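You operate a simulated robot arm through the tools that you are given. There is no shell and no other tool. Be economical: measure what you need, move in short steps, check, and stop when the job is done.

You are at the controls of a simulated robot arm. One attempt, no reset.

TASK
Show the pears slide on the screen, large and clear.
Fine: projector on, shutter open, size at L, focus till the display says CLEAR; leave the screen down and its catch locked.

Only the result counts: the job must be done as asked and must still hold three seconds after the hand-in. Knocking over, shifting, dropping, spilling or breaking anything else fails it.

THE ROBOT
A 6-joint arm with a four-finger gripper on a trunk, on a base that drives. Base frame: it is fixed to the floor where the robot stands at the start and does not move with it; the origin is under the middle of the robot, x ahead of it, y to its left, z up. Lengths are in mm, angles in degrees, forces in N, time in s.
With the tool pointing down near the work surface it reaches from about 180 to 900 mm from the robot's upright axis, wherever it stands. Its first joint turns from -166.0 to 166.0 degrees. Places, roughly: control box [600, -200, 1300]; focus knob [500, -300, 1300]; picture [400, -2000, 1600]; projector button [500, -200, 1200]; screen catch [400, -2100, 700]; shutter slider [500, -200, 1200]; size slider [500, -400, 1300]; slide knob [500, 0, 1300]. Payload 3.43 kg.
The tool frame sits at the grasp point between the pads (the TCP): z along the fingers, y along the line on which they close. The tips reach 30 mm beyond it. The gripper opens to 120 mm. The gripper's body begins 85 mm behind the TCP.
Orientation is told as [roll, pitch, yaw] about the base's x, y, z axes, in that order, counted from this pose: with the fingers straight down and closing along the base's y, the tool's x points along the base's -x, its y along +y and its z along -z.

THE INTERFACE
- The arm moves only by the tool move_arm. Its argument "moves" is one flat list of numbers, 6 for each row, row after row: the shift along the tool's x, y, z in units of 20 mm (1.0 is 20 mm), then the turn, a rotation vector about the tool's x, y, z in units of 6 degrees (1.0 is 6 degrees). In form: [dx, dy, dz, wx, wy, wz, dx, dy, dz, wx, wy, wz, ...]. A call has 1 to 12 rows; each row shifts and turns the commanded pose from where the row before left it, along the tool's axes as they then stand. "hand" is the gripper command, from -1 (fully open) to 1 (shut), values between in proportion, set as the call begins (left out, the last holds). A call with a number of a shift or a turn outside -1 to 1 is refused whole. Rows are played at 5 a second. More than 50 mm and 8.6 degrees between two rows, or a gripper value outside its range, and nothing of the call is played. A pose out of reach is approached as far as the arm can. The call stops where the force on the tool passes 90 N (or 10 N more than at its start, if that is more) or the arm is blocked; 0.2 s more then pass. The fingers move at their own pace and stop on an object; they squeeze with about 44 N. The grip force told is the motor's: it shows also when the fingers shut on nothing. Time passes only in rows, and 0.2 s behind the last, so rows that do not move let the fingers close. The reply holds the time, the measured pose of the TCP, the force on the tool along the base axes, the opening and the grip force, in the units named above and with some noise, with the torque about the TCP (base axes, N m) and any sound that the robot's microphone picked up.
- Cameras (640 x 400 px; columns grow to the right, rows downward): "scene" is now at [47.1, 147, 1753.8]; the picture's right is [-0.63, -0.78, 0.00], its down [-0.46, 0.37, -0.81] and it looks along [0.63, -0.51, -0.59] (base axes); focal length 258 px, centre (320, 200). "wrist" rides on the gripper at [71, -17, -120] in the tool frame; the picture's right is [0.23, 0.97, 0.00], its down [-0.81, 0.19, -0.55] and it looks along [-0.54, 0.13, 0.83] (tool axes); focal length 275 px, centre (320, 200). There is no depth. A picture from a camera that has moved, and an enlarged one, comes with that camera's place and axes in the base frame and with its lens.
- camera(camera): a new picture of that camera. It takes no simulated time.
- move_column(by): slides the trunk up (or, below 0, down) by that many mm; the arm and the scene camera ride with it, the base frame stays. It gives what a move gives, with no picture.
- base_move(legs): drives the robot by 1 to 6 legs, each [ahead, left, turn to the left] in mm, mm and degrees, along the robot's own axes; the way and the turn of a leg run together, so that a leg with both is an arc; at most 1500 mm and 180 degrees a leg. The arm and the cameras ride along, it lands a little off, and it stops where it bumps. It gives what a move gives.
- aim_head(pan, tilt): turns the head with the scene camera to pan (to the left, within 120 degrees either way) and tilt (down, from -29 to 69), counted from straight ahead of the robot. It gives what a move gives.
- enlarge(camera, box): a new picture of the part [left, top, right, bottom] of that camera's present view, enlarged. It takes no simulated time.
- finish_job(): hands the job in; it is judged then, once.

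Go step by step. Nothing tells you exact positions but the pictures and the camera data: compare them with the known pose of the tool, close in by small moves and look again before you grip or let go. The budget is 120 turns and 90 pictures, counting those below and the enlarged ones. Unless the task says otherwise, let go and move clear before handing in, and close with one line.

The tools are called after "Call:" as name(argument=value, ...) on one line, values as JSON. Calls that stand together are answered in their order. move_arm: Moves the arm, as the interface text tells. Its arguments: {"type":"object","properties":{"moves":{"type":"array"},"hand":{"type":"number"}},"required":["moves"]} The other tools are called the same way: move_column (by) slides the trunk up or down; base_move (legs) drives the base; aim_head (pan, tilt) turns the head that bears the scene camera; camera (camera) takes a picture; enlarge (camera, box) takes an enlarged picture of a part of a camera's view; finish_job () hands the job in.

At the start:

```text
t: 0.0
tcp_pos: [364.9, -406.8, 1536.4]
tool_rot: [-0.1, 0.0, -0.1]
ft_force: [-0.4, 0.4, 0.5]
torque: [0.02, -0.01, 0.02]
grip_width: 119.9
grasp_force: 0.0
trunk travel left (down, up): [-325.0, 215.0]
robot x, y, heading: [2.1, 0.3, -0.1]
head pan, tilt: [-38.9, 36.1]
```

scene: 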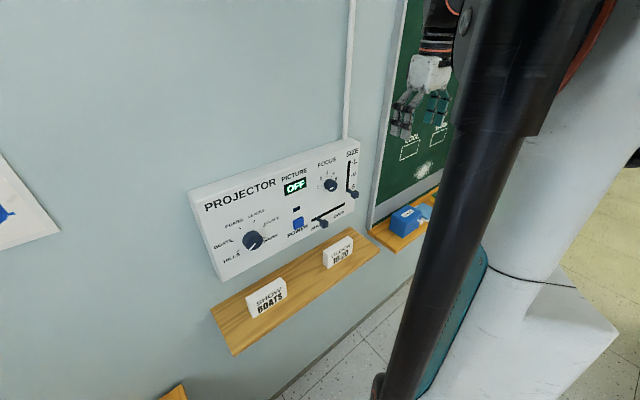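
wrist: 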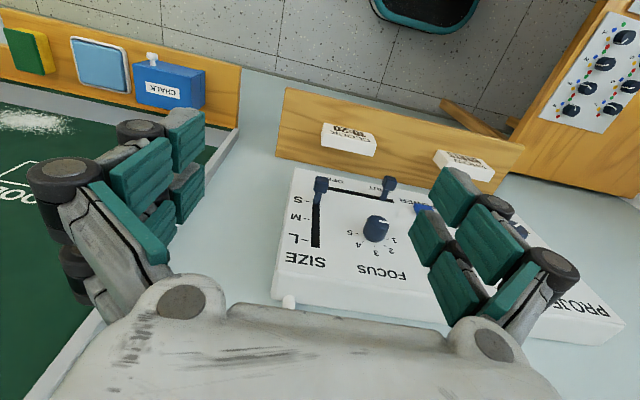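

I see the projector box on the wall ahead: a slide knob on its left, a power button and shutter slider in the middle, and focus and size on the right. I'll look closer first.

Call:
enlarge(camera="scene", box=[180, 120, 380, 300])

Call:
enlarge(camera="wrist", box=[260, 100, 460, 300])

Call:
aim_head(pan=-90, tilt=15)

```text
2.22 times, centred on (280, 210) of scene
camera zoom: at [47.1, 147.0, 1753.8], right [-0.63, -0.78, 0.0], down [-0.46, 0.37, -0.81], along [0.63, -0.51, -0.59], focal length 572 px, centre (409, 178)
```

zoom: 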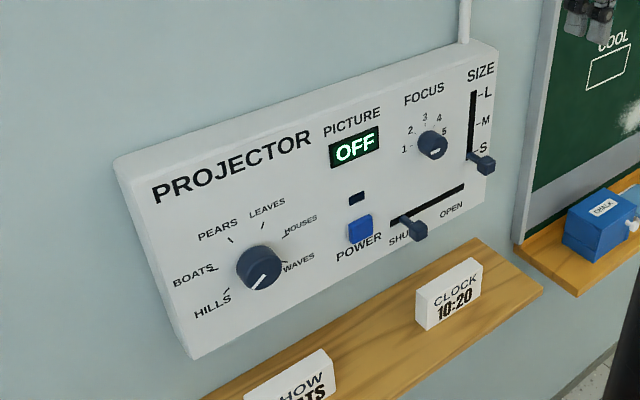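

```text
2.00 times, centred on (360, 200) of wrist
camera zoom: at [294.9, -423.9, 1656.9], right [-0.23, 0.97, 0.0], down [0.81, 0.19, 0.55], along [0.54, 0.13, -0.83], focal length 551 px, centre (240, 200)
```

zoom: 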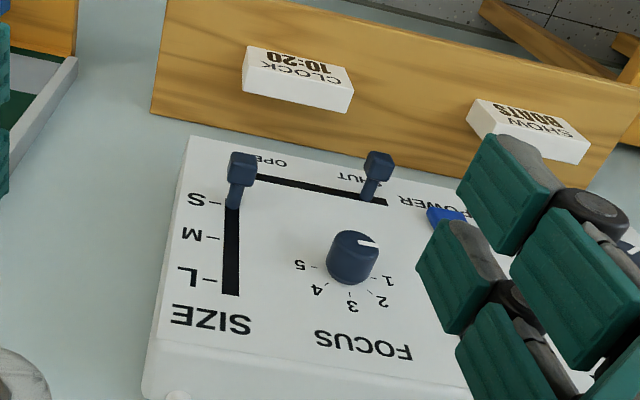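

```text
t: 1.2
tcp_pos: [366.7, -406.6, 1537.0]
tool_rot: [-0.1, 0.0, 0.1]
ft_force: [0.3, -0.1, 0.2]
torque: [0.01, -0.01, -0.02]
grip_width: 120.2
grasp_force: 0.0
trunk travel left (down, up): [-325.0, 215.0]
robot x, y, heading: [-1.5, -0.4, 0.0]
head pan, tilt: [-90.0, 15.0]
```

The knob points between HILLS and WAVES, the sliders sit at S and SHUT, and the box front faces me. Now I'll look at the screen to the right.

Call:
camera(camera="scene")

```text
85 pictures are left
camera scene: at [-21.0, 108.5, 1787.5], right [-1.0, 0.0, 0.0], down [0.0, 0.26, -0.97], along [0.0, -0.97, -0.26], focal length 258 px, centre (320, 200)
```

scene: 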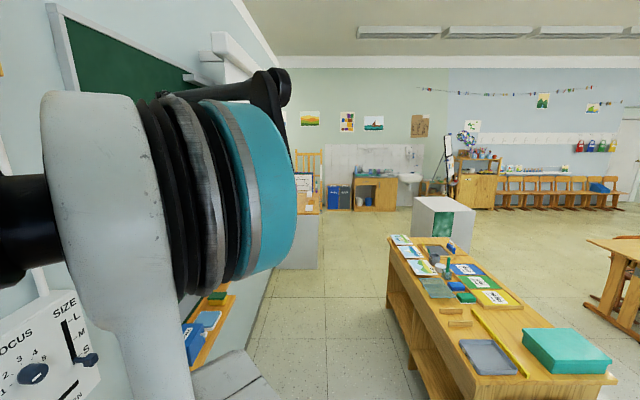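

Triangulating the two views puts the size lever near (511,-371,1277), the focus knob (527,-281,1340), the shutter lever (512,-242,1222), the button about (530,-163,1259) and the slide knob about (525,-17,1282). I'll turn the fingers toward the wall.

Call:
move_arm(moves=[0, 0, 0, 0, -1, 0, 0, 0, 0, 0, -1, 0, 0, 0, 0, 0, -1, 0, 0, 0, 0, 0, -1, 0, 0, 0, 0, 0, -1, 0, 0, 0, 0, 0, -1, 0, 0, 0, 0, 0, -1, 0, 0, 0, 0, 0, -1, 0, 0, 0, 0, 0, -1, 0, 0, 0, 0, 0, -1, 0, 0, 0, 0, 0, -1, 0, 0, 0, 0, 0, -1, 0], hand=1)

Call:
move_arm(moves=[0, 0, 0, 0, -1, 0, 0, 0, 0, 0, -1, 0, 0, 0, 0, 0, -1, 0, 1, 1, 0, 0, 0, 0, 1, 1, 0, 0, 0, 0, 1, 1, 0, 0, 0, 0, 1, 1, 0, 0, 0, 0, 1, 1, 0, 0, 0, 0, 1, 1, 0, 0, 0, 0, 1, 1, 0, 0, 0, 0, 1, 1, 0, 0, 0, 0, 1, 1, 0, 0, 0, 0])

Call:
aim_head(pan=-30, tilt=38)

Call:
camera(camera="wrist")

Call:
camera(camera="scene")

```text
t: 3.8
tcp_pos: [365.3, -406.8, 1537.3]
tool_rot: [0.0, -72.1, 0.0]
ft_force: [0.0, 0.1, 0.1]
torque: [-0.02, 0.02, 0.0]
grip_width: 0.0
grasp_force: 33.3
trunk travel left (down, up): [-325.0, 215.0]
robot x, y, heading: [-1.0, -1.7, -0.1]
head pan, tilt: [-90.0, 15.0]
```

```text
t: 6.4
tcp_pos: [367.4, -229.4, 1375.6]
tool_rot: [-23.9, -90.0, 24.1]
ft_force: [0.2, 0.5, 0.3]
torque: [0.01, -0.01, -0.04]
grip_width: 0.0
grasp_force: 33.1
out of reach, approached as far as the arm can: row 12
trunk travel left (down, up): [-325.0, 215.0]
robot x, y, heading: [-2.0, -4.5, 0.2]
head pan, tilt: [-90.0, 15.0]
```

```text
t: 7.7
tcp_pos: [367.1, -231.3, 1375.3]
tool_rot: [0.1, -89.9, -0.1]
ft_force: [0.2, -0.2, 0.8]
torque: [0.0, 0.02, 0.0]
grip_width: 0.0
grasp_force: 33.7
trunk travel left (down, up): [-325.0, 215.0]
robot x, y, heading: [0.7, 1.3, 0.0]
head pan, tilt: [-30.0, 38.0]
```

```text
84 pictures are left
camera wrist: at [247.8, -247.6, 1303.9], right [0.0, 0.97, -0.23], down [-0.55, 0.19, 0.81], along [0.83, 0.13, 0.54], focal length 275 px, centre (320, 200)
```

wrist: 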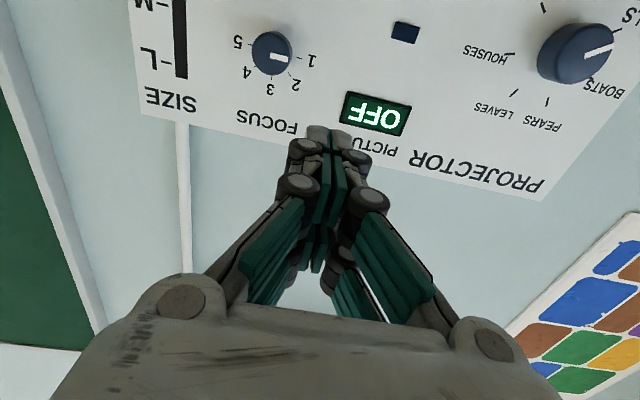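

```text
83 pictures are left
camera scene: at [53.6, 158.7, 1751.0], right [-0.5, -0.87, 0.0], down [-0.53, 0.31, -0.79], along [0.68, -0.39, -0.62], focal length 258 px, centre (320, 200)
```

scene: 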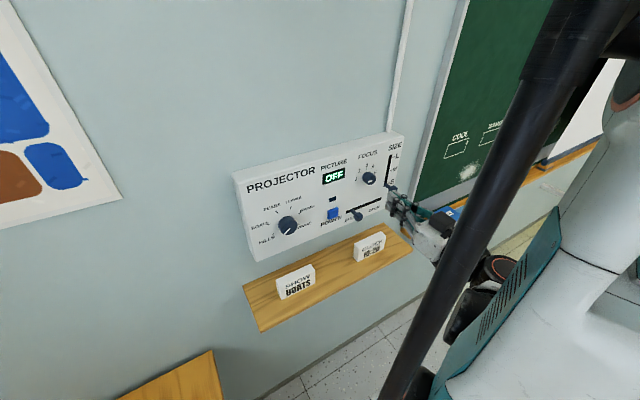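

The arm can't get lower with level fingers at this height, so I'll slide the trunk down and take a closer look at the slide knob.

Call:
move_column(by=-105)

Call:
move_arm(moves=[0, 1, 0, 0, 0, 0, 0, 1, 0, 0, 0, 0, 0, 1, 0, 0, 0, 0, 0, 1, 0, 0, 0, 0, 0, 1, 0, 0, 0, 0, 0, 1, 0, 0, 0, 0, 0, 1, 0, 0, 0, 0, 0, 1, 0, 0, 0, 0, 0, 1, 0, 0, 0, 0, 0, 1, 0, 0, 0, 0, 0, 0.8, 0, 0, 0, 0], hand=-0.1)

Call:
camera(camera="wrist")

Call:
camera(camera="scene")

```text
t: 9.1
tcp_pos: [366.4, -231.3, 1270.3]
tool_rot: [-0.7, -89.9, 0.7]
ft_force: [0.5, 0.4, 0.3]
torque: [0.02, -0.04, 0.0]
grip_width: 0.1
grasp_force: 33.3
trunk travel left (down, up): [-220.0, 320.0]
robot x, y, heading: [-2.3, 0.4, 0.0]
head pan, tilt: [-30.0, 38.0]
```

```text
t: 10.9
tcp_pos: [429.0, -123.5, 1283.3]
tool_rot: [14.2, -89.7, -14.5]
ft_force: [0.9, 0.3, -0.7]
torque: [-0.02, 0.03, 0.03]
grip_width: 66.1
grasp_force: 0.1
out of reach, approached as far as the arm can: row 2
trunk travel left (down, up): [-220.0, 320.0]
robot x, y, heading: [3.5, -0.6, 0.0]
head pan, tilt: [-30.0, 38.0]
stopped in row 8: the arm was blocked; the commanded pose is now the measured one
```

```text
82 pictures are left
camera wrist: at [309.0, -140.3, 1212.3], right [0.0, 0.97, -0.23], down [-0.55, 0.19, 0.81], along [0.84, 0.12, 0.54], focal length 275 px, centre (320, 200)
```

wrist: 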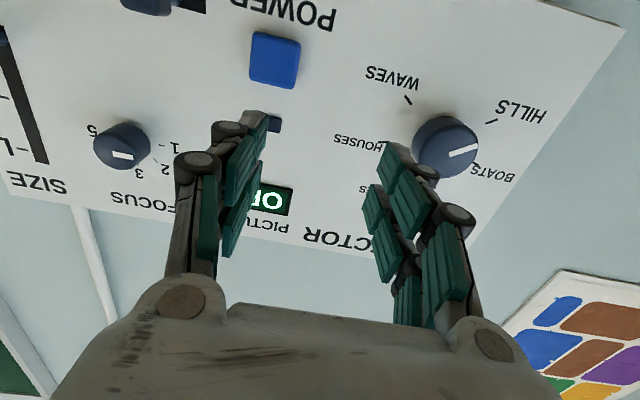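

```text
81 pictures are left
camera scene: at [45.7, 141.4, 1652.4], right [-0.67, -0.74, 0.0], down [-0.41, 0.37, -0.83], along [0.62, -0.56, -0.56], focal length 258 px, centre (320, 200)
```

scene: 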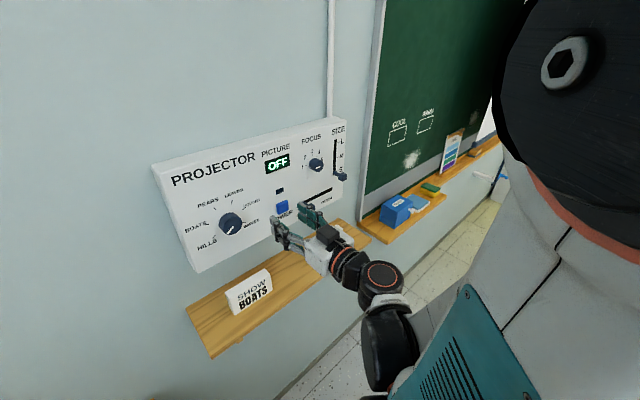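

The robot stands too close for level fingers, so I'll back off 250 mm and move slightly to the right.

Call:
base_move(legs=[[-250, -100, 0]])

Call:
move_arm(moves=[0, 1, 0.5, 0, 0, 0, 0, 1, 0.5, 0, 0, 0, 0, 1, 0.5, 0, 0, 0, 0, 1, 0.5, 0, 0, 0, 0, 1, 0.5, 0, 0, 0, 0, 1, 0.5, 0, 0, 0, 0, 1, 0.5, 0, 0, 0, 0, 1, 0.5, 0, 0, 0, 0, 1, 0.5, 0, 0, 0, 0, 0, 0.5, 0, 0, 0])

Call:
camera(camera="wrist")

```text
t: 12.7
tcp_pos: [183.0, -221.6, 1284.1]
tool_rot: [3.2, -90.0, -3.2]
ft_force: [-0.6, 0.4, 0.1]
torque: [-0.01, 0.02, 0.02]
grip_width: 66.1
grasp_force: 0.1
trunk travel left (down, up): [-220.0, 320.0]
robot x, y, heading: [-243.9, -97.7, 0.2]
head pan, tilt: [-30.0, 38.0]
```

```text
t: 14.9
tcp_pos: [283.4, -41.0, 1284.9]
tool_rot: [-6.9, -89.8, 6.8]
ft_force: [0.2, 0.3, -0.5]
torque: [0.0, 0.02, -0.02]
grip_width: 66.2
grasp_force: 0.1
trunk travel left (down, up): [-220.0, 320.0]
robot x, y, heading: [-244.7, -99.1, 0.2]
head pan, tilt: [-30.0, 38.0]
```

```text
80 pictures are left
camera wrist: at [163.7, -58.5, 1214.0], right [0.0, 0.97, -0.23], down [-0.55, 0.19, 0.81], along [0.83, 0.13, 0.54], focal length 275 px, centre (320, 200)
```

wrist: 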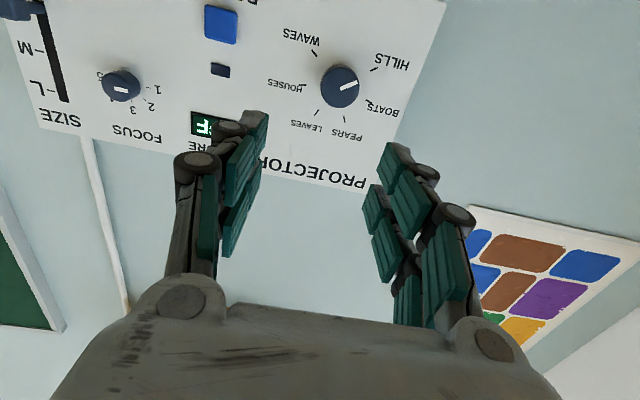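

Call:
enlarge(camera="wrist", box=[260, 10, 420, 150])

```text
2.86 times, centred on (340, 80) of wrist
camera zoom: at [163.7, -58.5, 1214.0], right [0.0, 0.97, -0.23], down [-0.55, 0.19, 0.81], along [0.83, 0.13, 0.54], focal length 786 px, centre (263, 543)
```

zoom: 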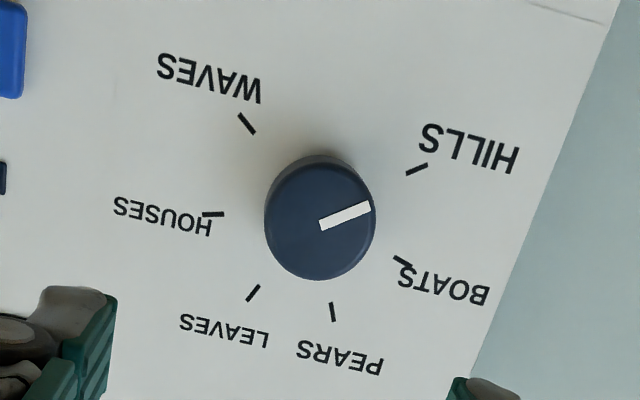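

The dial centre works out at about (y -16, z 1281) with the panel face at x≈553. The pointer is on HILLS and PEARS is 100° clockwise. I'll approach.

Call:
move_arm(moves=[0.2, 1, 0, 0, 0, 0, 0, 0.25, 1, 0, 0, 0, 0, 0, 1, 0, 0, 0, 0, 0, 1, 0, 0, 0, 0, 0, 1, 0, 0, 0, 0, 0, 1, 0, 0, 0, 0, 0, 1, 0, 0, 0, 0, 0, 1, 0, 0, 0, 0, 0, 1, 0, 0, 0], hand=-0.3)

Call:
camera(camera="wrist")

Call:
camera(camera="scene")

```text
t: 16.9
tcp_pos: [444.6, -14.2, 1280.9]
tool_rot: [-1.5, -89.9, 1.5]
ft_force: [-0.3, 0.2, 0.3]
torque: [0.01, 0.02, 0.01]
grip_width: 78.0
grasp_force: 0.1
trunk travel left (down, up): [-220.0, 320.0]
robot x, y, heading: [-243.3, -103.1, 0.4]
head pan, tilt: [-30.0, 38.0]
```

```text
78 pictures are left
camera wrist: at [324.7, -31.5, 1209.3], right [0.0, 0.97, -0.23], down [-0.55, 0.19, 0.81], along [0.83, 0.13, 0.54], focal length 275 px, centre (320, 200)
```

wrist: 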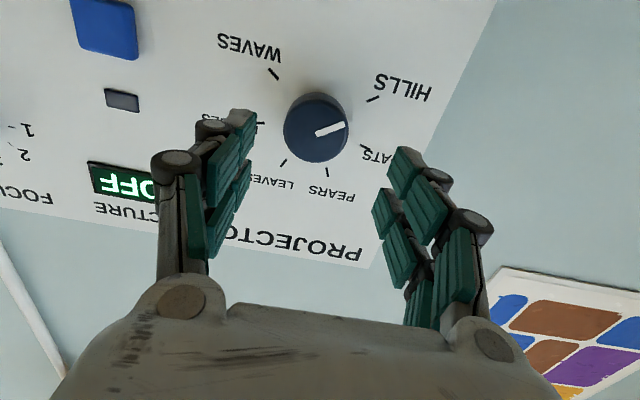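

```text
77 pictures are left
camera scene: at [-191.1, 59.2, 1645.9], right [-0.5, -0.87, 0.0], down [-0.53, 0.31, -0.79], along [0.68, -0.39, -0.62], focal length 258 px, centre (320, 200)
```

scene: 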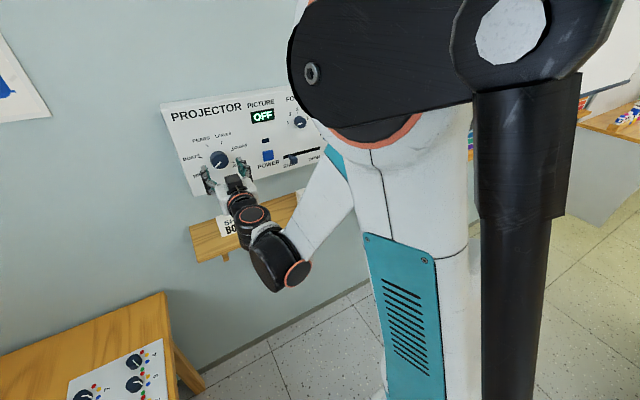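

Call:
move_arm(moves=[0, -0.1, 1, 0, 0, 0, 0, 0, 1, 0, 0, 0, 0, 0, 1, 0, 0, 0, 0, 0, 0.5, 0, 0, 0])

Call:
move_arm(moves=[0, 0, 0, 0, 0, 0, 0, 0, 0, 0, 0, 0, 0, 0, 0, 0, 0, 0, 0, 0, 0, 0, 0, 0], hand=0.6)

Call:
camera(camera="wrist")

```text
t: 17.9
tcp_pos: [514.5, -16.8, 1281.2]
tool_rot: [-1.2, -89.9, 1.1]
ft_force: [-1.0, -0.1, 0.1]
torque: [0.01, -0.02, 0.0]
grip_width: 77.8
grasp_force: 0.1
trunk travel left (down, up): [-220.0, 320.0]
robot x, y, heading: [-244.9, -98.8, 0.2]
head pan, tilt: [-30.0, 38.0]
```

```text
t: 18.9
tcp_pos: [512.9, -17.6, 1281.2]
tool_rot: [19.0, -90.0, -19.0]
ft_force: [-4.6, -8.9, -4.5]
torque: [-0.01, 0.14, -0.38]
grip_width: 46.3
grasp_force: 45.0
trunk travel left (down, up): [-220.0, 320.0]
robot x, y, heading: [-246.7, -102.0, 0.1]
head pan, tilt: [-30.0, 38.0]
```

```text
76 pictures are left
camera wrist: at [393.5, -34.8, 1209.7], right [0.0, 0.97, -0.23], down [-0.55, 0.19, 0.81], along [0.83, 0.13, 0.54], focal length 275 px, centre (320, 200)
```

wrist: 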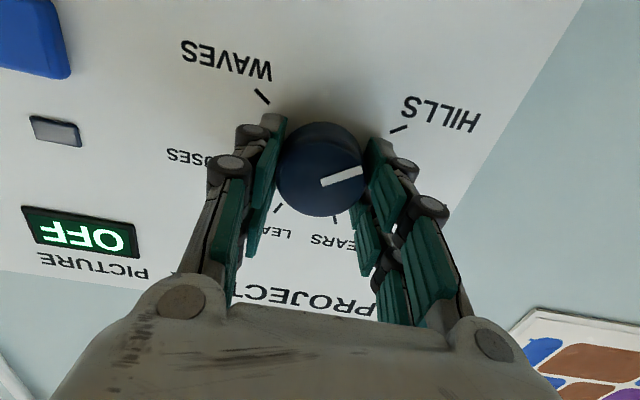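

The knob is gripped (46 mm). I'll turn it 50° clockwise and check.

Call:
move_arm(moves=[0, 0, 0, 0, 0, 1, 0, 0, 0, 0, 0, 1, 0, 0, 0, 0, 0, 1, 0, 0, 0, 0, 0, 1, 0, 0, 0, 0, 0, 1, 0, 0, 0, 0, 0, 1, 0, 0, 0, 0, 0, 1, 0, 0, 0, 0, 0, 1, 0, 0, 0, 0, 0, 0.33])

Call:
camera(camera="wrist")

```text
t: 20.9
tcp_pos: [513.0, -19.9, 1280.5]
tool_rot: [89.9, -39.8, -90.0]
ft_force: [-7.3, -19.5, -3.8]
torque: [-0.03, 0.08, -0.47]
grip_width: 46.2
grasp_force: 45.6
trunk travel left (down, up): [-220.0, 320.0]
robot x, y, heading: [-245.0, -97.3, 0.0]
head pan, tilt: [-30.0, 38.0]
```

```text
75 pictures are left
camera wrist: at [393.6, 24.0, 1221.2], right [0.0, 0.8, 0.6], down [-0.55, -0.5, 0.67], along [0.83, -0.33, 0.44], focal length 275 px, centre (320, 200)
```

wrist: 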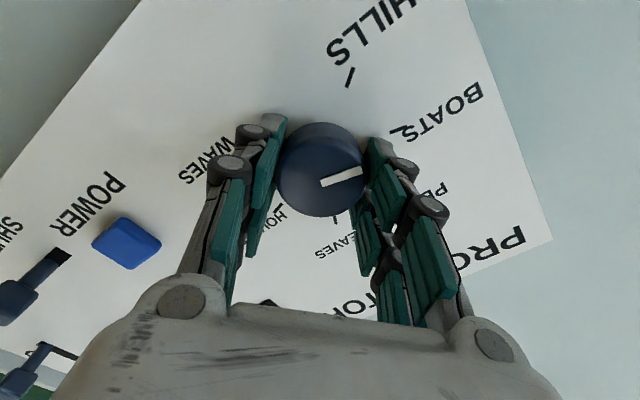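

Call:
move_arm(moves=[0, 0, 0, 0, 0, 1, 0, 0, 0, 0, 0, 1, 0, 0, 0, 0, 0, 1, 0, 0, 0, 0, 0, 1, 0, 0, 0, 0, 0, 1, 0, 0, 0, 0, 0, 1, 0, 0, 0, 0, 0, 1, 0, 0, 0, 0, 0, 1, 0, 0, 0, 0, 0, 0.33])

Call:
camera(camera="wrist")

```text
t: 22.9
tcp_pos: [514.2, -18.1, 1278.9]
tool_rot: [89.8, 10.1, -89.9]
ft_force: [-33.5, -11.6, -67.2]
torque: [-0.04, 2.32, 0.0]
grip_width: 46.1
grasp_force: 44.9
trunk travel left (down, up): [-220.0, 320.0]
robot x, y, heading: [-245.9, -97.9, 0.0]
head pan, tilt: [-30.0, 38.0]
```

```text
74 pictures are left
camera wrist: at [394.4, 55.3, 1274.4], right [0.0, 0.06, 1.0], down [-0.55, -0.83, 0.05], along [0.83, -0.55, 0.03], focal length 275 px, centre (320, 200)
```

wrist: 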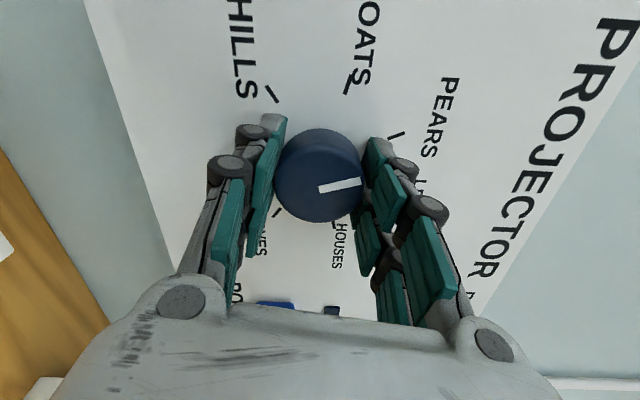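

The pointer seems to be at PEARS. I'll release, retreat and check.

Call:
move_arm(moves=[0, 0, 0, 0, 0, 0, 0, 0, 0, 0, 0, 0, 0, 0, -1, 0, 0, 0, 0, 0, -1, 0, 0, 0, 0, 0, -1, 0, 0, 0, 0, 0, -1, 0, 0, 0], hand=-0.3)

Call:
camera(camera="wrist")

```text
t: 24.3
tcp_pos: [431.1, -19.4, 1278.0]
tool_rot: [89.9, 10.1, -90.0]
ft_force: [0.0, 0.7, 1.5]
torque: [-0.04, 0.02, -0.03]
grip_width: 77.8
grasp_force: 0.0
trunk travel left (down, up): [-220.0, 320.0]
robot x, y, heading: [-245.4, -97.8, 0.2]
head pan, tilt: [-30.0, 38.0]
```

```text
73 pictures are left
camera wrist: at [311.3, 54.8, 1274.3], right [0.0, 0.06, 1.0], down [-0.55, -0.83, 0.05], along [0.83, -0.55, 0.03], focal length 275 px, centre (320, 200)
```

wrist: 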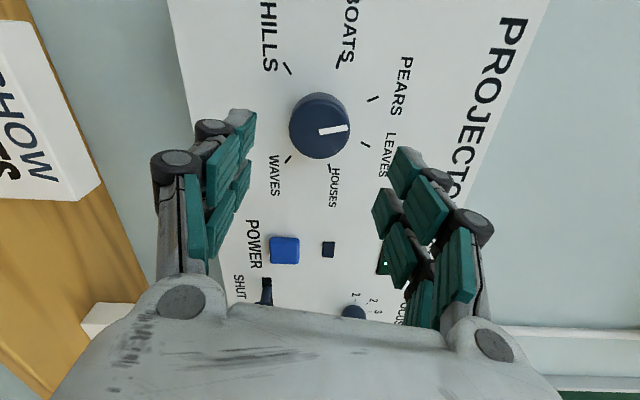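

Call:
enlarge(camera="wrist", box=[260, 60, 400, 190])

```text
3.08 times, centred on (330, 125) of wrist
camera zoom: at [311.3, 54.8, 1274.3], right [0.0, 0.06, 1.0], down [-0.55, -0.83, 0.05], along [0.83, -0.55, 0.03], focal length 847 px, centre (289, 431)
```

zoom: 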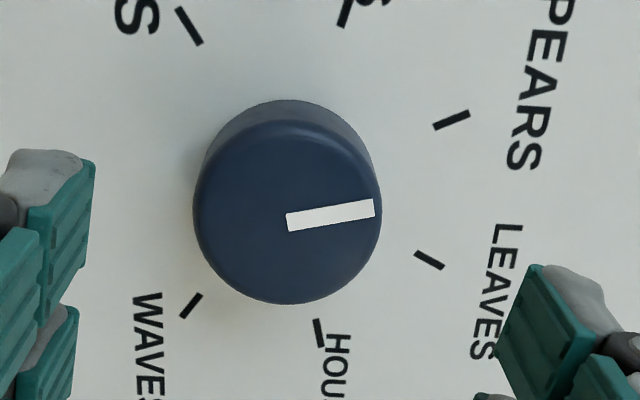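

The pointer sits about 12° past PEARS. I'll regrip and turn it back a little.

Call:
move_arm(moves=[0, 0, 1, 0, 0, 0, 0, 0, 1, 0, 0, 0, 0, 0, 1, 0, 0, 0, 0, 0, 1, 0, 0, 0])

Call:
move_arm(moves=[0, 0, 0, 0, 0, 0, 0, 0, 0, 0, 0, 0, 0, 0, 0, 0, 0, 0, 0, 0, 0, 0, 0, -1, 0, 0, 0, 0, 0, -1, 0, 0, 0, 0, 0, 0], hand=0.6)

Call:
move_arm(moves=[0, 0, 0, 0, 0, 0, 0, 0, 0, 0, 0, 0, 0, 0, -1, 0, 0, 0, 0, 0, -1, 0, 0, 0, 0, 0, -1, 0, 0, 0, 0, 0, -1, 0, 0, 0], hand=-0.3)

Call:
enlarge(camera="wrist", box=[260, 60, 400, 190])

```text
t: 25.3
tcp_pos: [514.4, -18.5, 1277.0]
tool_rot: [90.0, 10.0, -90.0]
ft_force: [-0.1, -0.6, -0.3]
torque: [0.01, 0.01, 0.02]
grip_width: 77.7
grasp_force: 0.1
trunk travel left (down, up): [-220.0, 320.0]
robot x, y, heading: [-243.3, -101.3, 0.2]
head pan, tilt: [-30.0, 38.0]
```

```text
t: 26.7
tcp_pos: [512.5, -19.0, 1279.1]
tool_rot: [89.9, -2.1, -90.0]
ft_force: [-25.8, -2.1, -39.2]
torque: [0.01, 1.18, -0.05]
grip_width: 45.9
grasp_force: 45.2
trunk travel left (down, up): [-220.0, 320.0]
robot x, y, heading: [-245.2, -97.8, -0.0]
head pan, tilt: [-30.0, 38.0]
```

```text
t: 28.1
tcp_pos: [432.8, -17.3, 1277.1]
tool_rot: [89.8, -2.1, -90.0]
ft_force: [0.1, 0.5, 0.6]
torque: [0.0, -0.02, 0.0]
grip_width: 78.2
grasp_force: 0.0
trunk travel left (down, up): [-220.0, 320.0]
robot x, y, heading: [-245.6, -97.8, 0.3]
head pan, tilt: [-30.0, 38.0]
```

```text
3.08 times, centred on (330, 125) of wrist
camera zoom: at [313.4, 52.6, 1258.6], right [0.0, 0.26, 0.96], down [-0.55, -0.8, 0.22], along [0.83, -0.53, 0.14], focal length 847 px, centre (289, 431)
```

zoom: 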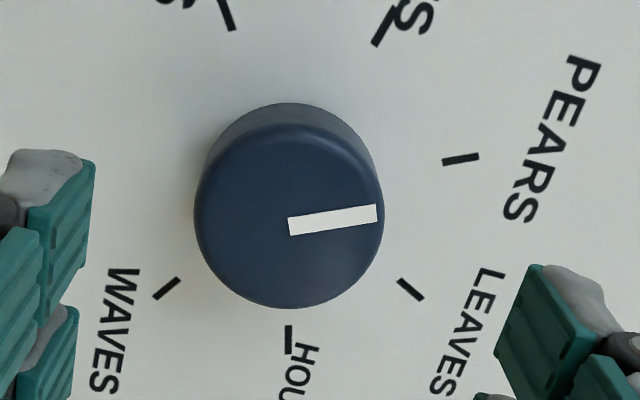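

The pointer is now aligned with PEARS. Next is the power button at about (540,-168,1246): I'll close the fingers and move in front of it.

Call:
move_arm(moves=[-1, -0.2, 0, 0, 0, 0, -1, -0.2, 0, 0, 0, 0, -1, -0.2, 0, 0, 0, 0, -1, -0.2, 0, 0, 0, 0, -1, -0.2, 0, 0, 0, 0, -1, -0.2, 0, 0, 0, 0, -1, -0.2, 0, 0, 0, 0, -0.55, -0.2, 0, 0, 0, 0, 0, 0, 1, 0, 0, 0, 0, 0, 1, 0, 0, 0], hand=1)

Call:
camera(camera="wrist")

```text
t: 30.3
tcp_pos: [476.9, -169.6, 1252.9]
tool_rot: [89.9, -2.0, -90.0]
ft_force: [-0.4, -0.2, -0.1]
torque: [-0.02, -0.04, 0.0]
grip_width: 0.1
grasp_force: 33.5
trunk travel left (down, up): [-220.0, 320.0]
robot x, y, heading: [-245.1, -97.9, 0.0]
head pan, tilt: [-30.0, 38.0]
```

```text
70 pictures are left
camera wrist: at [356.4, -99.8, 1232.3], right [0.0, 0.26, 0.96], down [-0.55, -0.8, 0.22], along [0.83, -0.53, 0.14], focal length 275 px, centre (320, 200)
```

wrist: 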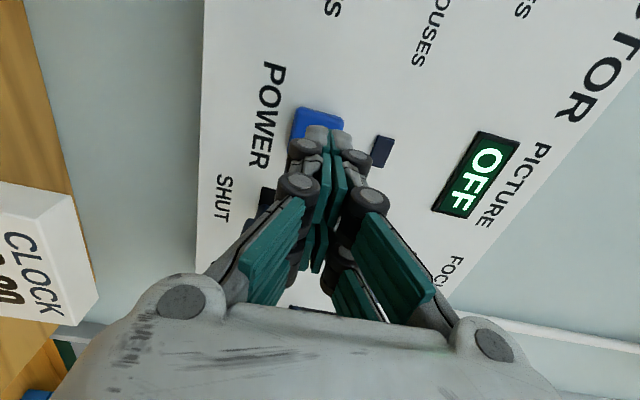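

Call:
move_arm(moves=[0.2, -0.3, 0.5, 0, 0, 0, 0, 0, 0.5, 0, 0, 0, 0, 0, 0.3, 0, 0, 0, 0, 0, 0.2, 0, 0, 0, 0, 0, 0.2, 0, 0, 0])

Call:
camera(camera="wrist")

```text
t: 31.5
tcp_pos: [507.3, -166.5, 1246.7]
tool_rot: [89.9, -2.1, -89.9]
ft_force: [0.6, -0.6, 0.3]
torque: [0.0, -0.01, 0.0]
grip_width: 0.1
grasp_force: 33.1
trunk travel left (down, up): [-220.0, 320.0]
robot x, y, heading: [-245.6, -100.2, 0.3]
head pan, tilt: [-30.0, 38.0]
```

```text
69 pictures are left
camera wrist: at [387.3, -95.7, 1226.7], right [0.0, 0.26, 0.96], down [-0.55, -0.8, 0.22], along [0.83, -0.53, 0.14], focal length 275 px, centre (320, 200)
```

wrist: 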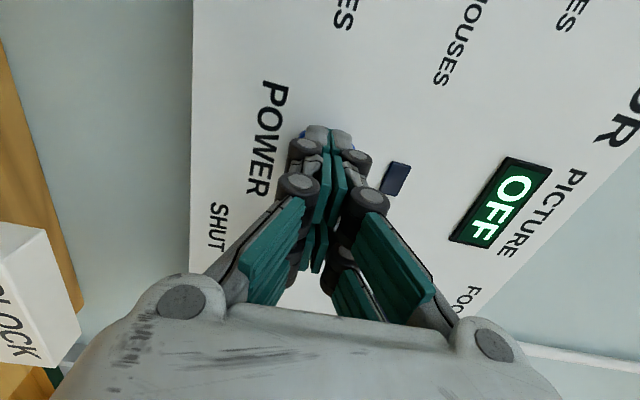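

Tips are centred over the button and about to touch; I'll press slowly.

Call:
move_arm(moves=[0, 0, 0.2, 0, 0, 0, 0, 0, 0.2, 0, 0, 0])

Call:
move_arm(moves=[0, 0, 0.2, 0, 0, 0, 0, 0, 0.15, 0, 0, 0])

Call:
camera(camera="wrist")

```text
t: 32.1
tcp_pos: [515.2, -166.7, 1247.0]
tool_rot: [89.9, -2.0, -90.1]
ft_force: [-15.2, 0.6, -4.8]
torque: [0.01, 0.16, 0.0]
grip_width: 6.0
grasp_force: 33.7
trunk travel left (down, up): [-220.0, 320.0]
robot x, y, heading: [-246.3, -99.1, 0.2]
head pan, tilt: [-30.0, 38.0]
heard: click
```

```text
t: 32.7
tcp_pos: [518.9, -167.2, 1247.9]
tool_rot: [90.0, -2.1, -90.1]
ft_force: [-38.9, 0.4, -18.9]
torque: [-0.04, 0.52, 0.01]
grip_width: 5.7
grasp_force: 33.3
trunk travel left (down, up): [-220.0, 320.0]
robot x, y, heading: [-242.6, -98.0, 0.1]
head pan, tilt: [-30.0, 38.0]
```

```text
68 pictures are left
camera wrist: at [398.7, -95.8, 1228.3], right [0.0, 0.27, 0.96], down [-0.55, -0.8, 0.22], along [0.83, -0.53, 0.15], focal length 275 px, centre (320, 200)
```

wrist: 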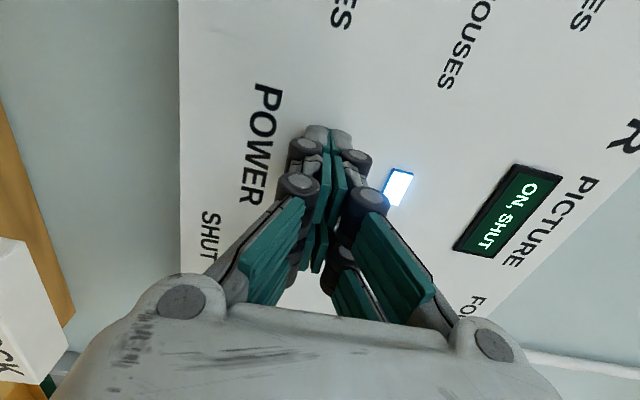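

The display reads ON, SHUT. I'll back off and position to the left of the shutter lever.

Call:
move_arm(moves=[0, 0, -1, 0, 0, 0, 0, 0, -1, 0, 0, 0, -0.8, -0.6, 0, 0, 0, 0, -0.8, -0.6, 0, 0, 0, 0, -0.5, 0, 0, 0, 0, 0])

Call:
camera(camera="wrist")

Call:
camera(camera="scene")

```text
t: 33.9
tcp_pos: [483.7, -208.3, 1223.2]
tool_rot: [89.9, -2.0, -89.9]
ft_force: [-0.6, 0.7, 0.6]
torque: [-0.01, 0.0, 0.04]
grip_width: 0.2
grasp_force: 32.8
trunk travel left (down, up): [-220.0, 320.0]
robot x, y, heading: [-247.3, -101.8, 0.5]
head pan, tilt: [-30.0, 38.0]
```

```text
67 pictures are left
camera wrist: at [363.5, -137.9, 1204.3], right [0.0, 0.26, 0.96], down [-0.55, -0.8, 0.22], along [0.83, -0.53, 0.14], focal length 275 px, centre (320, 200)
```

wrist: 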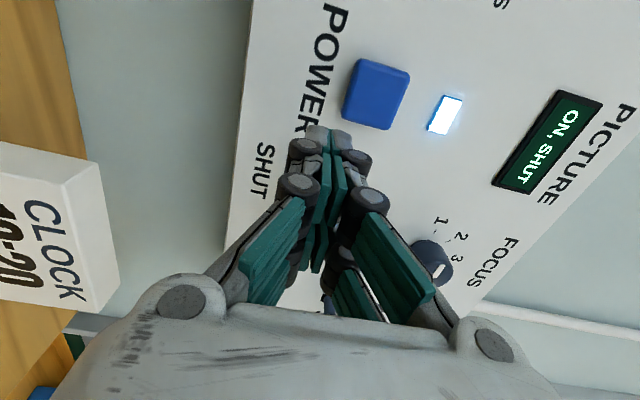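

```text
66 pictures are left
camera scene: at [-191.7, 59.2, 1645.9], right [-0.5, -0.87, 0.0], down [-0.53, 0.31, -0.79], along [0.68, -0.39, -0.62], focal length 258 px, centre (320, 200)
```

scene: 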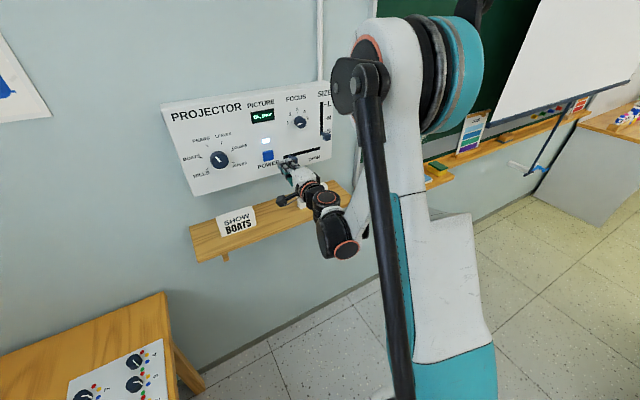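

The lever is just right of the tips. I'll go in and push right gently. (The screen further right seems to be down.)

Call:
move_arm(moves=[0.1, 0, 0.7, 0, 0, 0, 0, 0, 0.7, 0, 0, 0, -0.5, 0, 0, 0, 0, 0, -0.5, 0, 0, 0, 0, 0, -0.5, 0, 0, 0, 0, 0, -0.5, 0, 0, 0, 0, 0])

Call:
camera(camera="wrist")

Call:
enlarge(camera="scene", box=[220, 70, 360, 210])

```text
t: 35.3
tcp_pos: [509.9, -247.0, 1225.3]
tool_rot: [89.8, -2.0, -89.9]
ft_force: [-0.6, -0.6, -0.3]
torque: [0.02, -0.02, 0.0]
grip_width: 0.0
grasp_force: 33.5
trunk travel left (down, up): [-220.0, 320.0]
robot x, y, heading: [-243.3, -97.6, 0.0]
head pan, tilt: [-30.0, 38.0]
heard: click
```

```text
65 pictures are left
camera wrist: at [390.9, -176.5, 1205.8], right [0.0, 0.26, 0.96], down [-0.55, -0.8, 0.22], along [0.83, -0.53, 0.14], focal length 275 px, centre (320, 200)
```

wrist: 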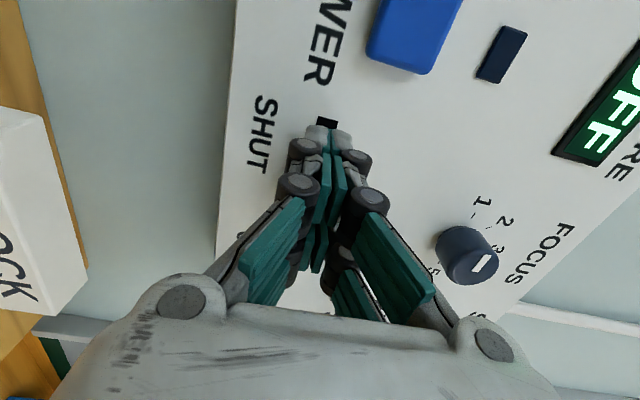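

```text
2.86 times, centred on (290, 140) of scene
camera zoom: at [-191.5, 59.1, 1645.9], right [-0.5, -0.87, 0.0], down [-0.53, 0.31, -0.79], along [0.68, -0.39, -0.62], focal length 736 px, centre (406, 371)
```

zoom: 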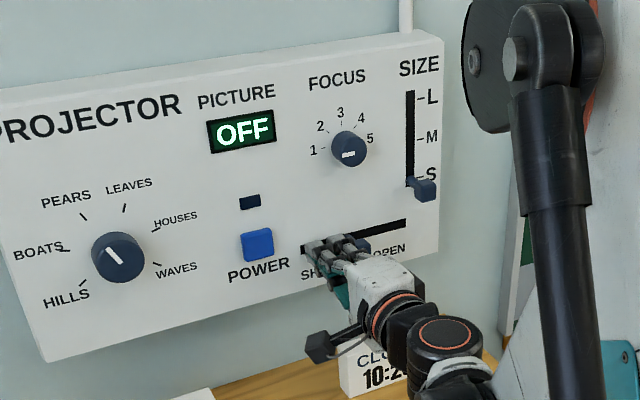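

A click was heard and the display went OFF; the lever is already in motion. I'll finish sliding the shutter, and repower after.

Call:
move_arm(moves=[-0.5, 0, 0, 0, 0, 0, -0.5, 0, 0, 0, 0, 0, -0.5, 0, 0, 0, 0, 0, -0.5, 0, 0, 0, 0, 0, -0.5, 0, 0, 0, 0, 0, -0.5, 0, 0, 0, 0, 0])

Call:
enlarge(camera="scene", box=[220, 70, 360, 210])

```text
t: 36.7
tcp_pos: [510.8, -307.1, 1226.3]
tool_rot: [89.8, -2.0, -90.0]
ft_force: [-0.5, -0.3, 0.6]
torque: [0.0, 0.01, -0.03]
grip_width: 0.1
grasp_force: 33.0
trunk travel left (down, up): [-220.0, 320.0]
robot x, y, heading: [-248.0, -96.3, 0.2]
head pan, tilt: [-30.0, 38.0]
```

```text
2.86 times, centred on (290, 140) of scene
camera zoom: at [-191.5, 58.7, 1645.9], right [-0.5, -0.87, 0.0], down [-0.53, 0.31, -0.79], along [0.68, -0.39, -0.62], focal length 736 px, centre (406, 371)
```

zoom: 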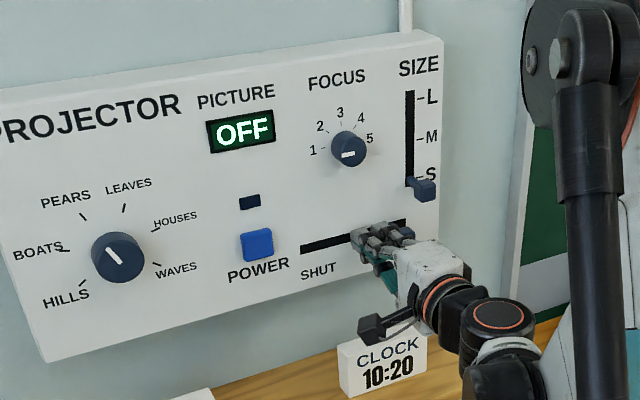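

Call:
move_arm(moves=[-0.3, 0, 0, 0, 0, 0, -0.3, 0, 0, 0, 0, 0])

Call:
move_arm(moves=[-0.2, 0, 0, 0, 0, 0, -0.2, 0, 0, 0, 0, 0])

Call:
enlarge(camera="scene", box=[220, 70, 360, 210])

```text
t: 37.3
tcp_pos: [510.7, -309.2, 1227.7]
tool_rot: [89.9, -2.1, -89.6]
ft_force: [-9.6, 33.3, -13.2]
torque: [0.44, -0.03, -0.48]
grip_width: 0.0
grasp_force: 33.6
trunk travel left (down, up): [-220.0, 320.0]
robot x, y, heading: [-244.5, -94.3, 0.3]
head pan, tilt: [-30.0, 38.0]
```

```text
t: 37.9
tcp_pos: [511.2, -308.6, 1227.3]
tool_rot: [90.0, -2.4, -88.9]
ft_force: [-25.3, 72.8, -23.0]
torque: [0.73, -0.09, -1.34]
grip_width: 6.1
grasp_force: 33.7
trunk travel left (down, up): [-220.0, 320.0]
robot x, y, heading: [-243.5, -95.4, 0.4]
head pan, tilt: [-30.0, 38.0]
```

```text
2.86 times, centred on (290, 140) of scene
camera zoom: at [-193.5, 69.8, 1644.8], right [-0.5, -0.87, 0.01], down [-0.53, 0.3, -0.79], along [0.68, -0.39, -0.61], focal length 736 px, centre (406, 371)
```

zoom: 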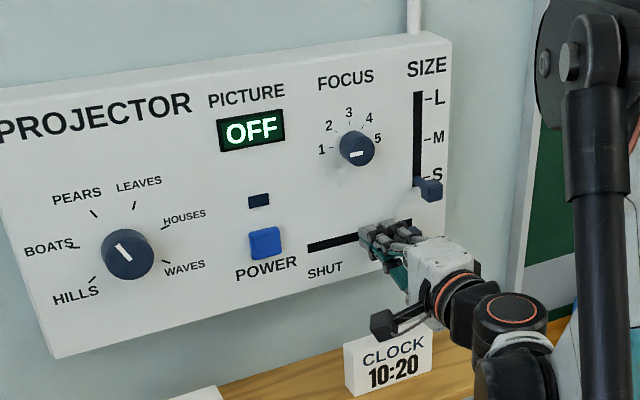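

The shutter is at its OPEN stop. I'll retreat and move below the size lever.

Call:
move_arm(moves=[1, 0, 0, 0, 0, 0, 0, 0, -1, 0, 0, 0, 0, 0, -1, 0, 0, 0, 0, 0, -1, 0, 0, 0, -1, 0.35, 0, 0, 0, 0, -1, 0.35, 0, 0, 0, 0, -1, 0.35, 0, 0, 0, 0, -0.7, 0, 0, 0, 0, 0])

Call:
camera(camera="wrist")

Call:
enlarge(camera="scene", box=[220, 70, 360, 210])

```text
t: 39.7
tcp_pos: [452.7, -381.9, 1252.3]
tool_rot: [89.9, -2.0, -90.1]
ft_force: [0.0, -0.1, 0.4]
torque: [-0.04, -0.01, 0.01]
grip_width: 0.0
grasp_force: 33.3
trunk travel left (down, up): [-220.0, 320.0]
robot x, y, heading: [-243.7, -102.1, 0.3]
head pan, tilt: [-30.0, 38.0]
```

```text
61 pictures are left
camera wrist: at [333.0, -310.9, 1232.8], right [0.0, 0.26, 0.96], down [-0.55, -0.8, 0.22], along [0.83, -0.53, 0.14], focal length 275 px, centre (320, 200)
```

wrist: 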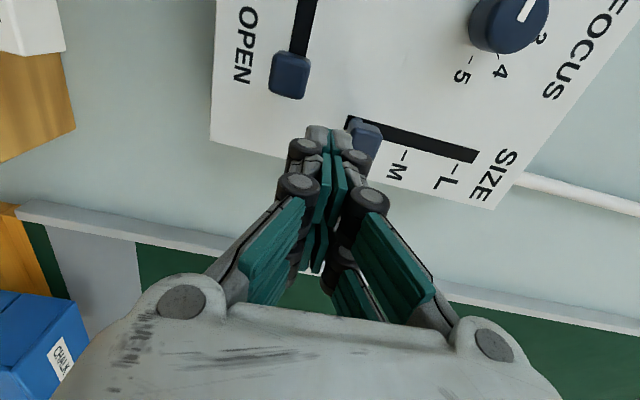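

```text
2.86 times, centred on (290, 140) of scene
camera zoom: at [-191.4, 58.7, 1645.9], right [-0.5, -0.87, 0.0], down [-0.53, 0.31, -0.79], along [0.68, -0.39, -0.62], focal length 736 px, centre (406, 371)
```

zoom: 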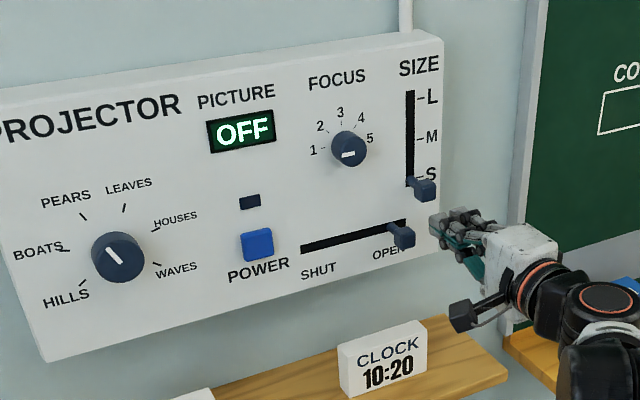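

Call:
move_arm(moves=[0.5, -0.1, 0.9, 0, 0, 0, 0, 0, 1, 0, 0, 0, 0, 0, 0.95, 0, 0, 0])

Call:
camera(camera="wrist")

```text
t: 40.5
tcp_pos: [508.7, -369.4, 1248.7]
tool_rot: [89.8, -2.0, -90.0]
ft_force: [1.8, -1.6, -2.1]
torque: [0.04, 0.01, 0.0]
grip_width: 0.2
grasp_force: 33.6
trunk travel left (down, up): [-220.0, 320.0]
robot x, y, heading: [-245.8, -102.6, 0.2]
head pan, tilt: [-30.0, 38.0]
```

```text
59 pictures are left
camera wrist: at [388.1, -299.0, 1230.4], right [0.0, 0.26, 0.96], down [-0.55, -0.8, 0.22], along [0.83, -0.53, 0.14], focal length 275 px, centre (320, 200)
```

wrist: 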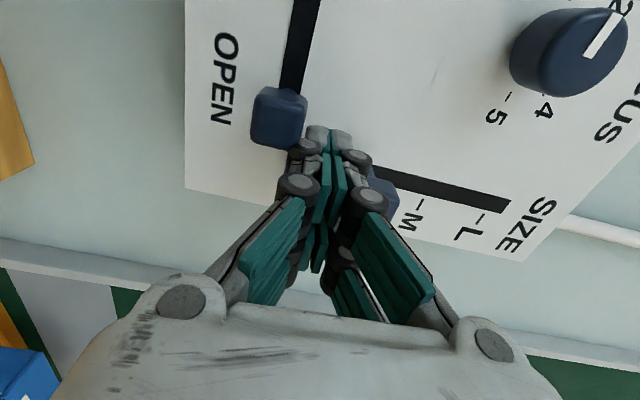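

Call:
move_arm(moves=[0, 0.5, 0, 0, 0, 0, 0, 0.5, 0, 0, 0, 0, 0, 0.5, 0, 0, 0, 0, 0, 0.5, 0, 0, 0, 0, 0, 0.5, 0, 0, 0, 0, 0, 0.5, 0, 0, 0, 0, 0, 0.5, 0, 0, 0, 0])

Call:
camera(camera="wrist")

Call:
enlarge(camera="scene", box=[220, 70, 360, 210])

```text
t: 42.1
tcp_pos: [508.0, -368.2, 1319.6]
tool_rot: [89.9, -2.0, -89.9]
ft_force: [-1.0, 0.0, 0.1]
torque: [-0.01, 0.05, -0.05]
grip_width: 0.0
grasp_force: 33.3
trunk travel left (down, up): [-220.0, 320.0]
robot x, y, heading: [-245.7, -101.3, 0.4]
head pan, tilt: [-30.0, 38.0]
```

```text
58 pictures are left
camera wrist: at [387.8, -298.0, 1299.7], right [0.0, 0.26, 0.96], down [-0.55, -0.8, 0.22], along [0.83, -0.53, 0.14], focal length 275 px, centre (320, 200)
```

wrist: 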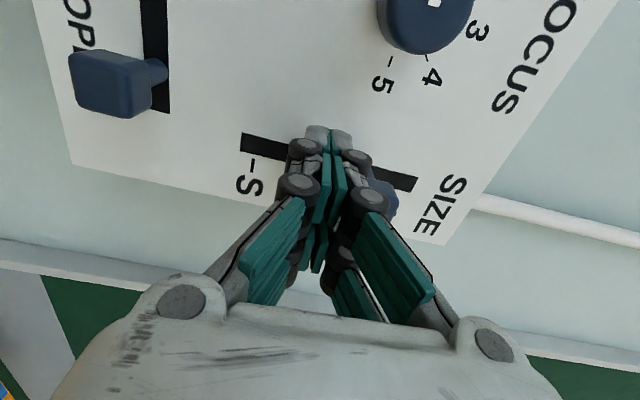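

```text
2.86 times, centred on (290, 140) of scene
camera zoom: at [-191.6, 59.1, 1645.9], right [-0.5, -0.87, 0.0], down [-0.53, 0.31, -0.79], along [0.68, -0.39, -0.62], focal length 736 px, centre (406, 371)
```

zoom: 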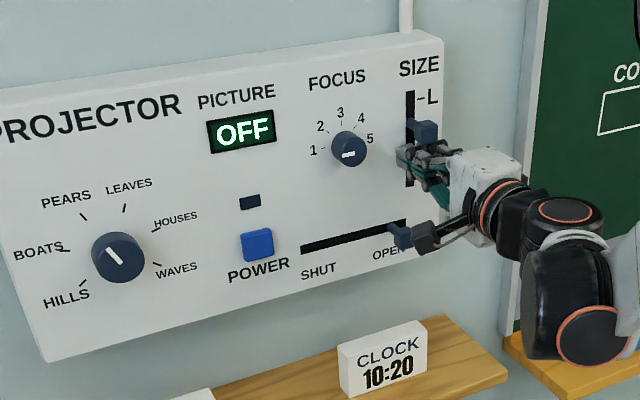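

Call:
move_arm(moves=[0, 0.5, 0, 0, 0, 0, 0, 0.4, 0, 0, 0, 0, 0, 0.3, 0, 0, 0, 0])

Call:
move_arm(moves=[0, 0.3, 0, 0, 0, 0, 0, 0.2, 0, 0, 0, 0])

Call:
enlarge(camera="scene", box=[220, 70, 360, 210])

```text
t: 42.9
tcp_pos: [508.8, -367.8, 1343.3]
tool_rot: [89.9, -1.9, -90.0]
ft_force: [-0.4, 0.2, 0.4]
torque: [-0.02, 0.02, -0.01]
grip_width: 0.1
grasp_force: 33.5
trunk travel left (down, up): [-220.0, 320.0]
robot x, y, heading: [-245.3, -99.9, 0.1]
head pan, tilt: [-30.0, 38.0]
```

```text
t: 43.6
tcp_pos: [509.2, -366.5, 1347.0]
tool_rot: [89.5, -2.3, -89.9]
ft_force: [-3.5, 0.4, -45.8]
torque: [0.66, -0.38, -0.02]
grip_width: 0.0
grasp_force: 33.6
trunk travel left (down, up): [-220.0, 320.0]
robot x, y, heading: [-246.2, -98.2, 0.0]
head pan, tilt: [-30.0, 38.0]
stopped in row 2: the force on the tool passed its limit at 95 N (the readings are from after the stop); the commanded pose is now the measured one
```

```text
2.86 times, centred on (290, 140) of scene
camera zoom: at [-187.8, 57.4, 1645.8], right [-0.5, -0.87, 0.0], down [-0.54, 0.31, -0.79], along [0.68, -0.39, -0.62], focal length 736 px, centre (406, 371)
```

zoom: 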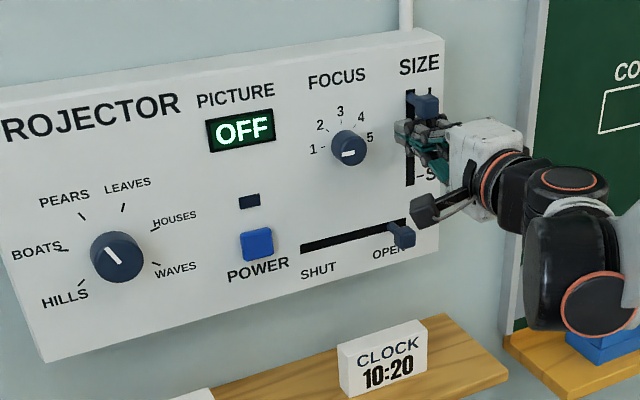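

Size is at its L stop. I'll back away and return to the power button.

Call:
move_arm(moves=[0, -0.4, 0, 0, 0, 0, 0, 0, -1, 0, 0, 0, 0, 0, -1, 0, 0, 0, 0, 0, -1, 0, 0, 0, 1, 0, 0, 0, 0, 0, 1, 0, 0, 0, 0, 0, 1, 0, 0, 0, 0, 0, 1, 0, 0, 0, 0, 0, 1, 0, 0, 0, 0, 0, 1, -0.5, 0, 0, 0, 0, 1, -0.5, 0, 0, 0, 0, 1, -0.5, 0, 0, 0, 0])

Call:
move_arm(moves=[1, -0.5, 0, 0, 0, 0, 1, -0.5, 0, 0, 0, 0, 0, -1, 0, 0, 0, 0, 0, -1, 0, 0, 0, 0, 0, 0, 1, 0, 0, 0])

Call:
camera(camera="wrist")

```text
t: 46.2
tcp_pos: [445.4, -208.1, 1307.2]
tool_rot: [89.8, -2.4, -89.9]
ft_force: [-0.2, -0.2, 0.6]
torque: [-0.01, 0.0, -0.01]
grip_width: 0.0
grasp_force: 33.6
trunk travel left (down, up): [-220.0, 320.0]
robot x, y, heading: [-244.8, -96.9, -0.0]
head pan, tilt: [-30.0, 38.0]
```

```text
t: 47.5
tcp_pos: [466.1, -171.4, 1244.7]
tool_rot: [89.8, -2.2, -89.9]
ft_force: [-0.7, -0.7, 0.4]
torque: [-0.01, -0.03, -0.03]
grip_width: 0.2
grasp_force: 33.5
trunk travel left (down, up): [-220.0, 320.0]
robot x, y, heading: [-247.2, -100.4, 0.3]
head pan, tilt: [-30.0, 38.0]
```

```text
55 pictures are left
camera wrist: at [346.3, -100.4, 1225.9], right [0.0, 0.27, 0.96], down [-0.55, -0.8, 0.23], along [0.83, -0.53, 0.14], focal length 275 px, centre (320, 200)
```

wrist: 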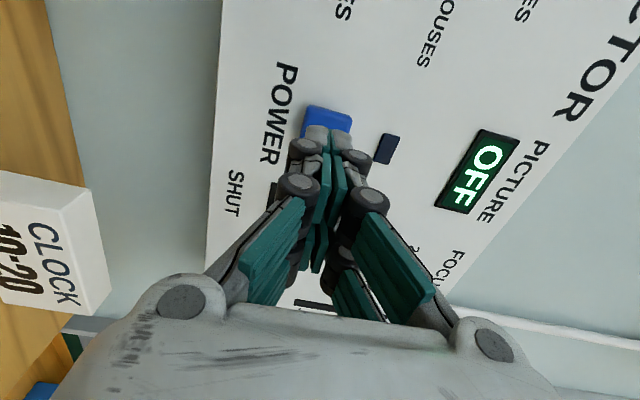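

Call:
move_arm(moves=[0.3, 0.1, 1, 0, 0, 0, 0, 0, 1, 0, 0, 0, 0, 0, 0.2, 0, 0, 0, 0, 0, 0.2, 0, 0, 0])

Call:
camera(camera="wrist")

```text
t: 48.5
tcp_pos: [513.7, -163.6, 1246.6]
tool_rot: [89.7, -2.2, -89.9]
ft_force: [-3.7, -0.5, -1.6]
torque: [0.02, 0.01, -0.06]
grip_width: 6.0
grasp_force: 33.2
trunk travel left (down, up): [-220.0, 320.0]
robot x, y, heading: [-248.3, -101.5, -0.2]
head pan, tilt: [-30.0, 38.0]
heard: click
```

```text
54 pictures are left
camera wrist: at [392.2, -92.7, 1227.3], right [0.0, 0.27, 0.96], down [-0.55, -0.8, 0.23], along [0.83, -0.53, 0.14], focal length 275 px, centre (320, 200)
```

wrist: 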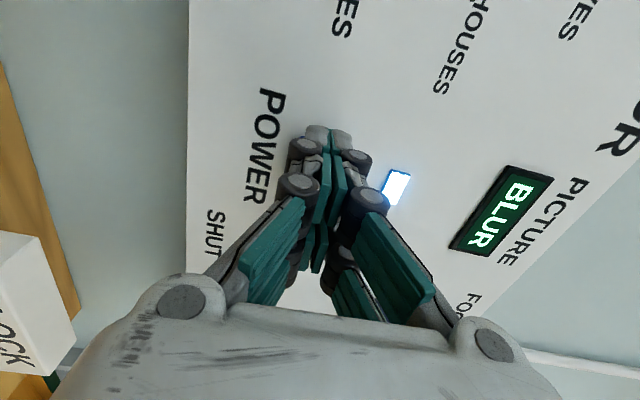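

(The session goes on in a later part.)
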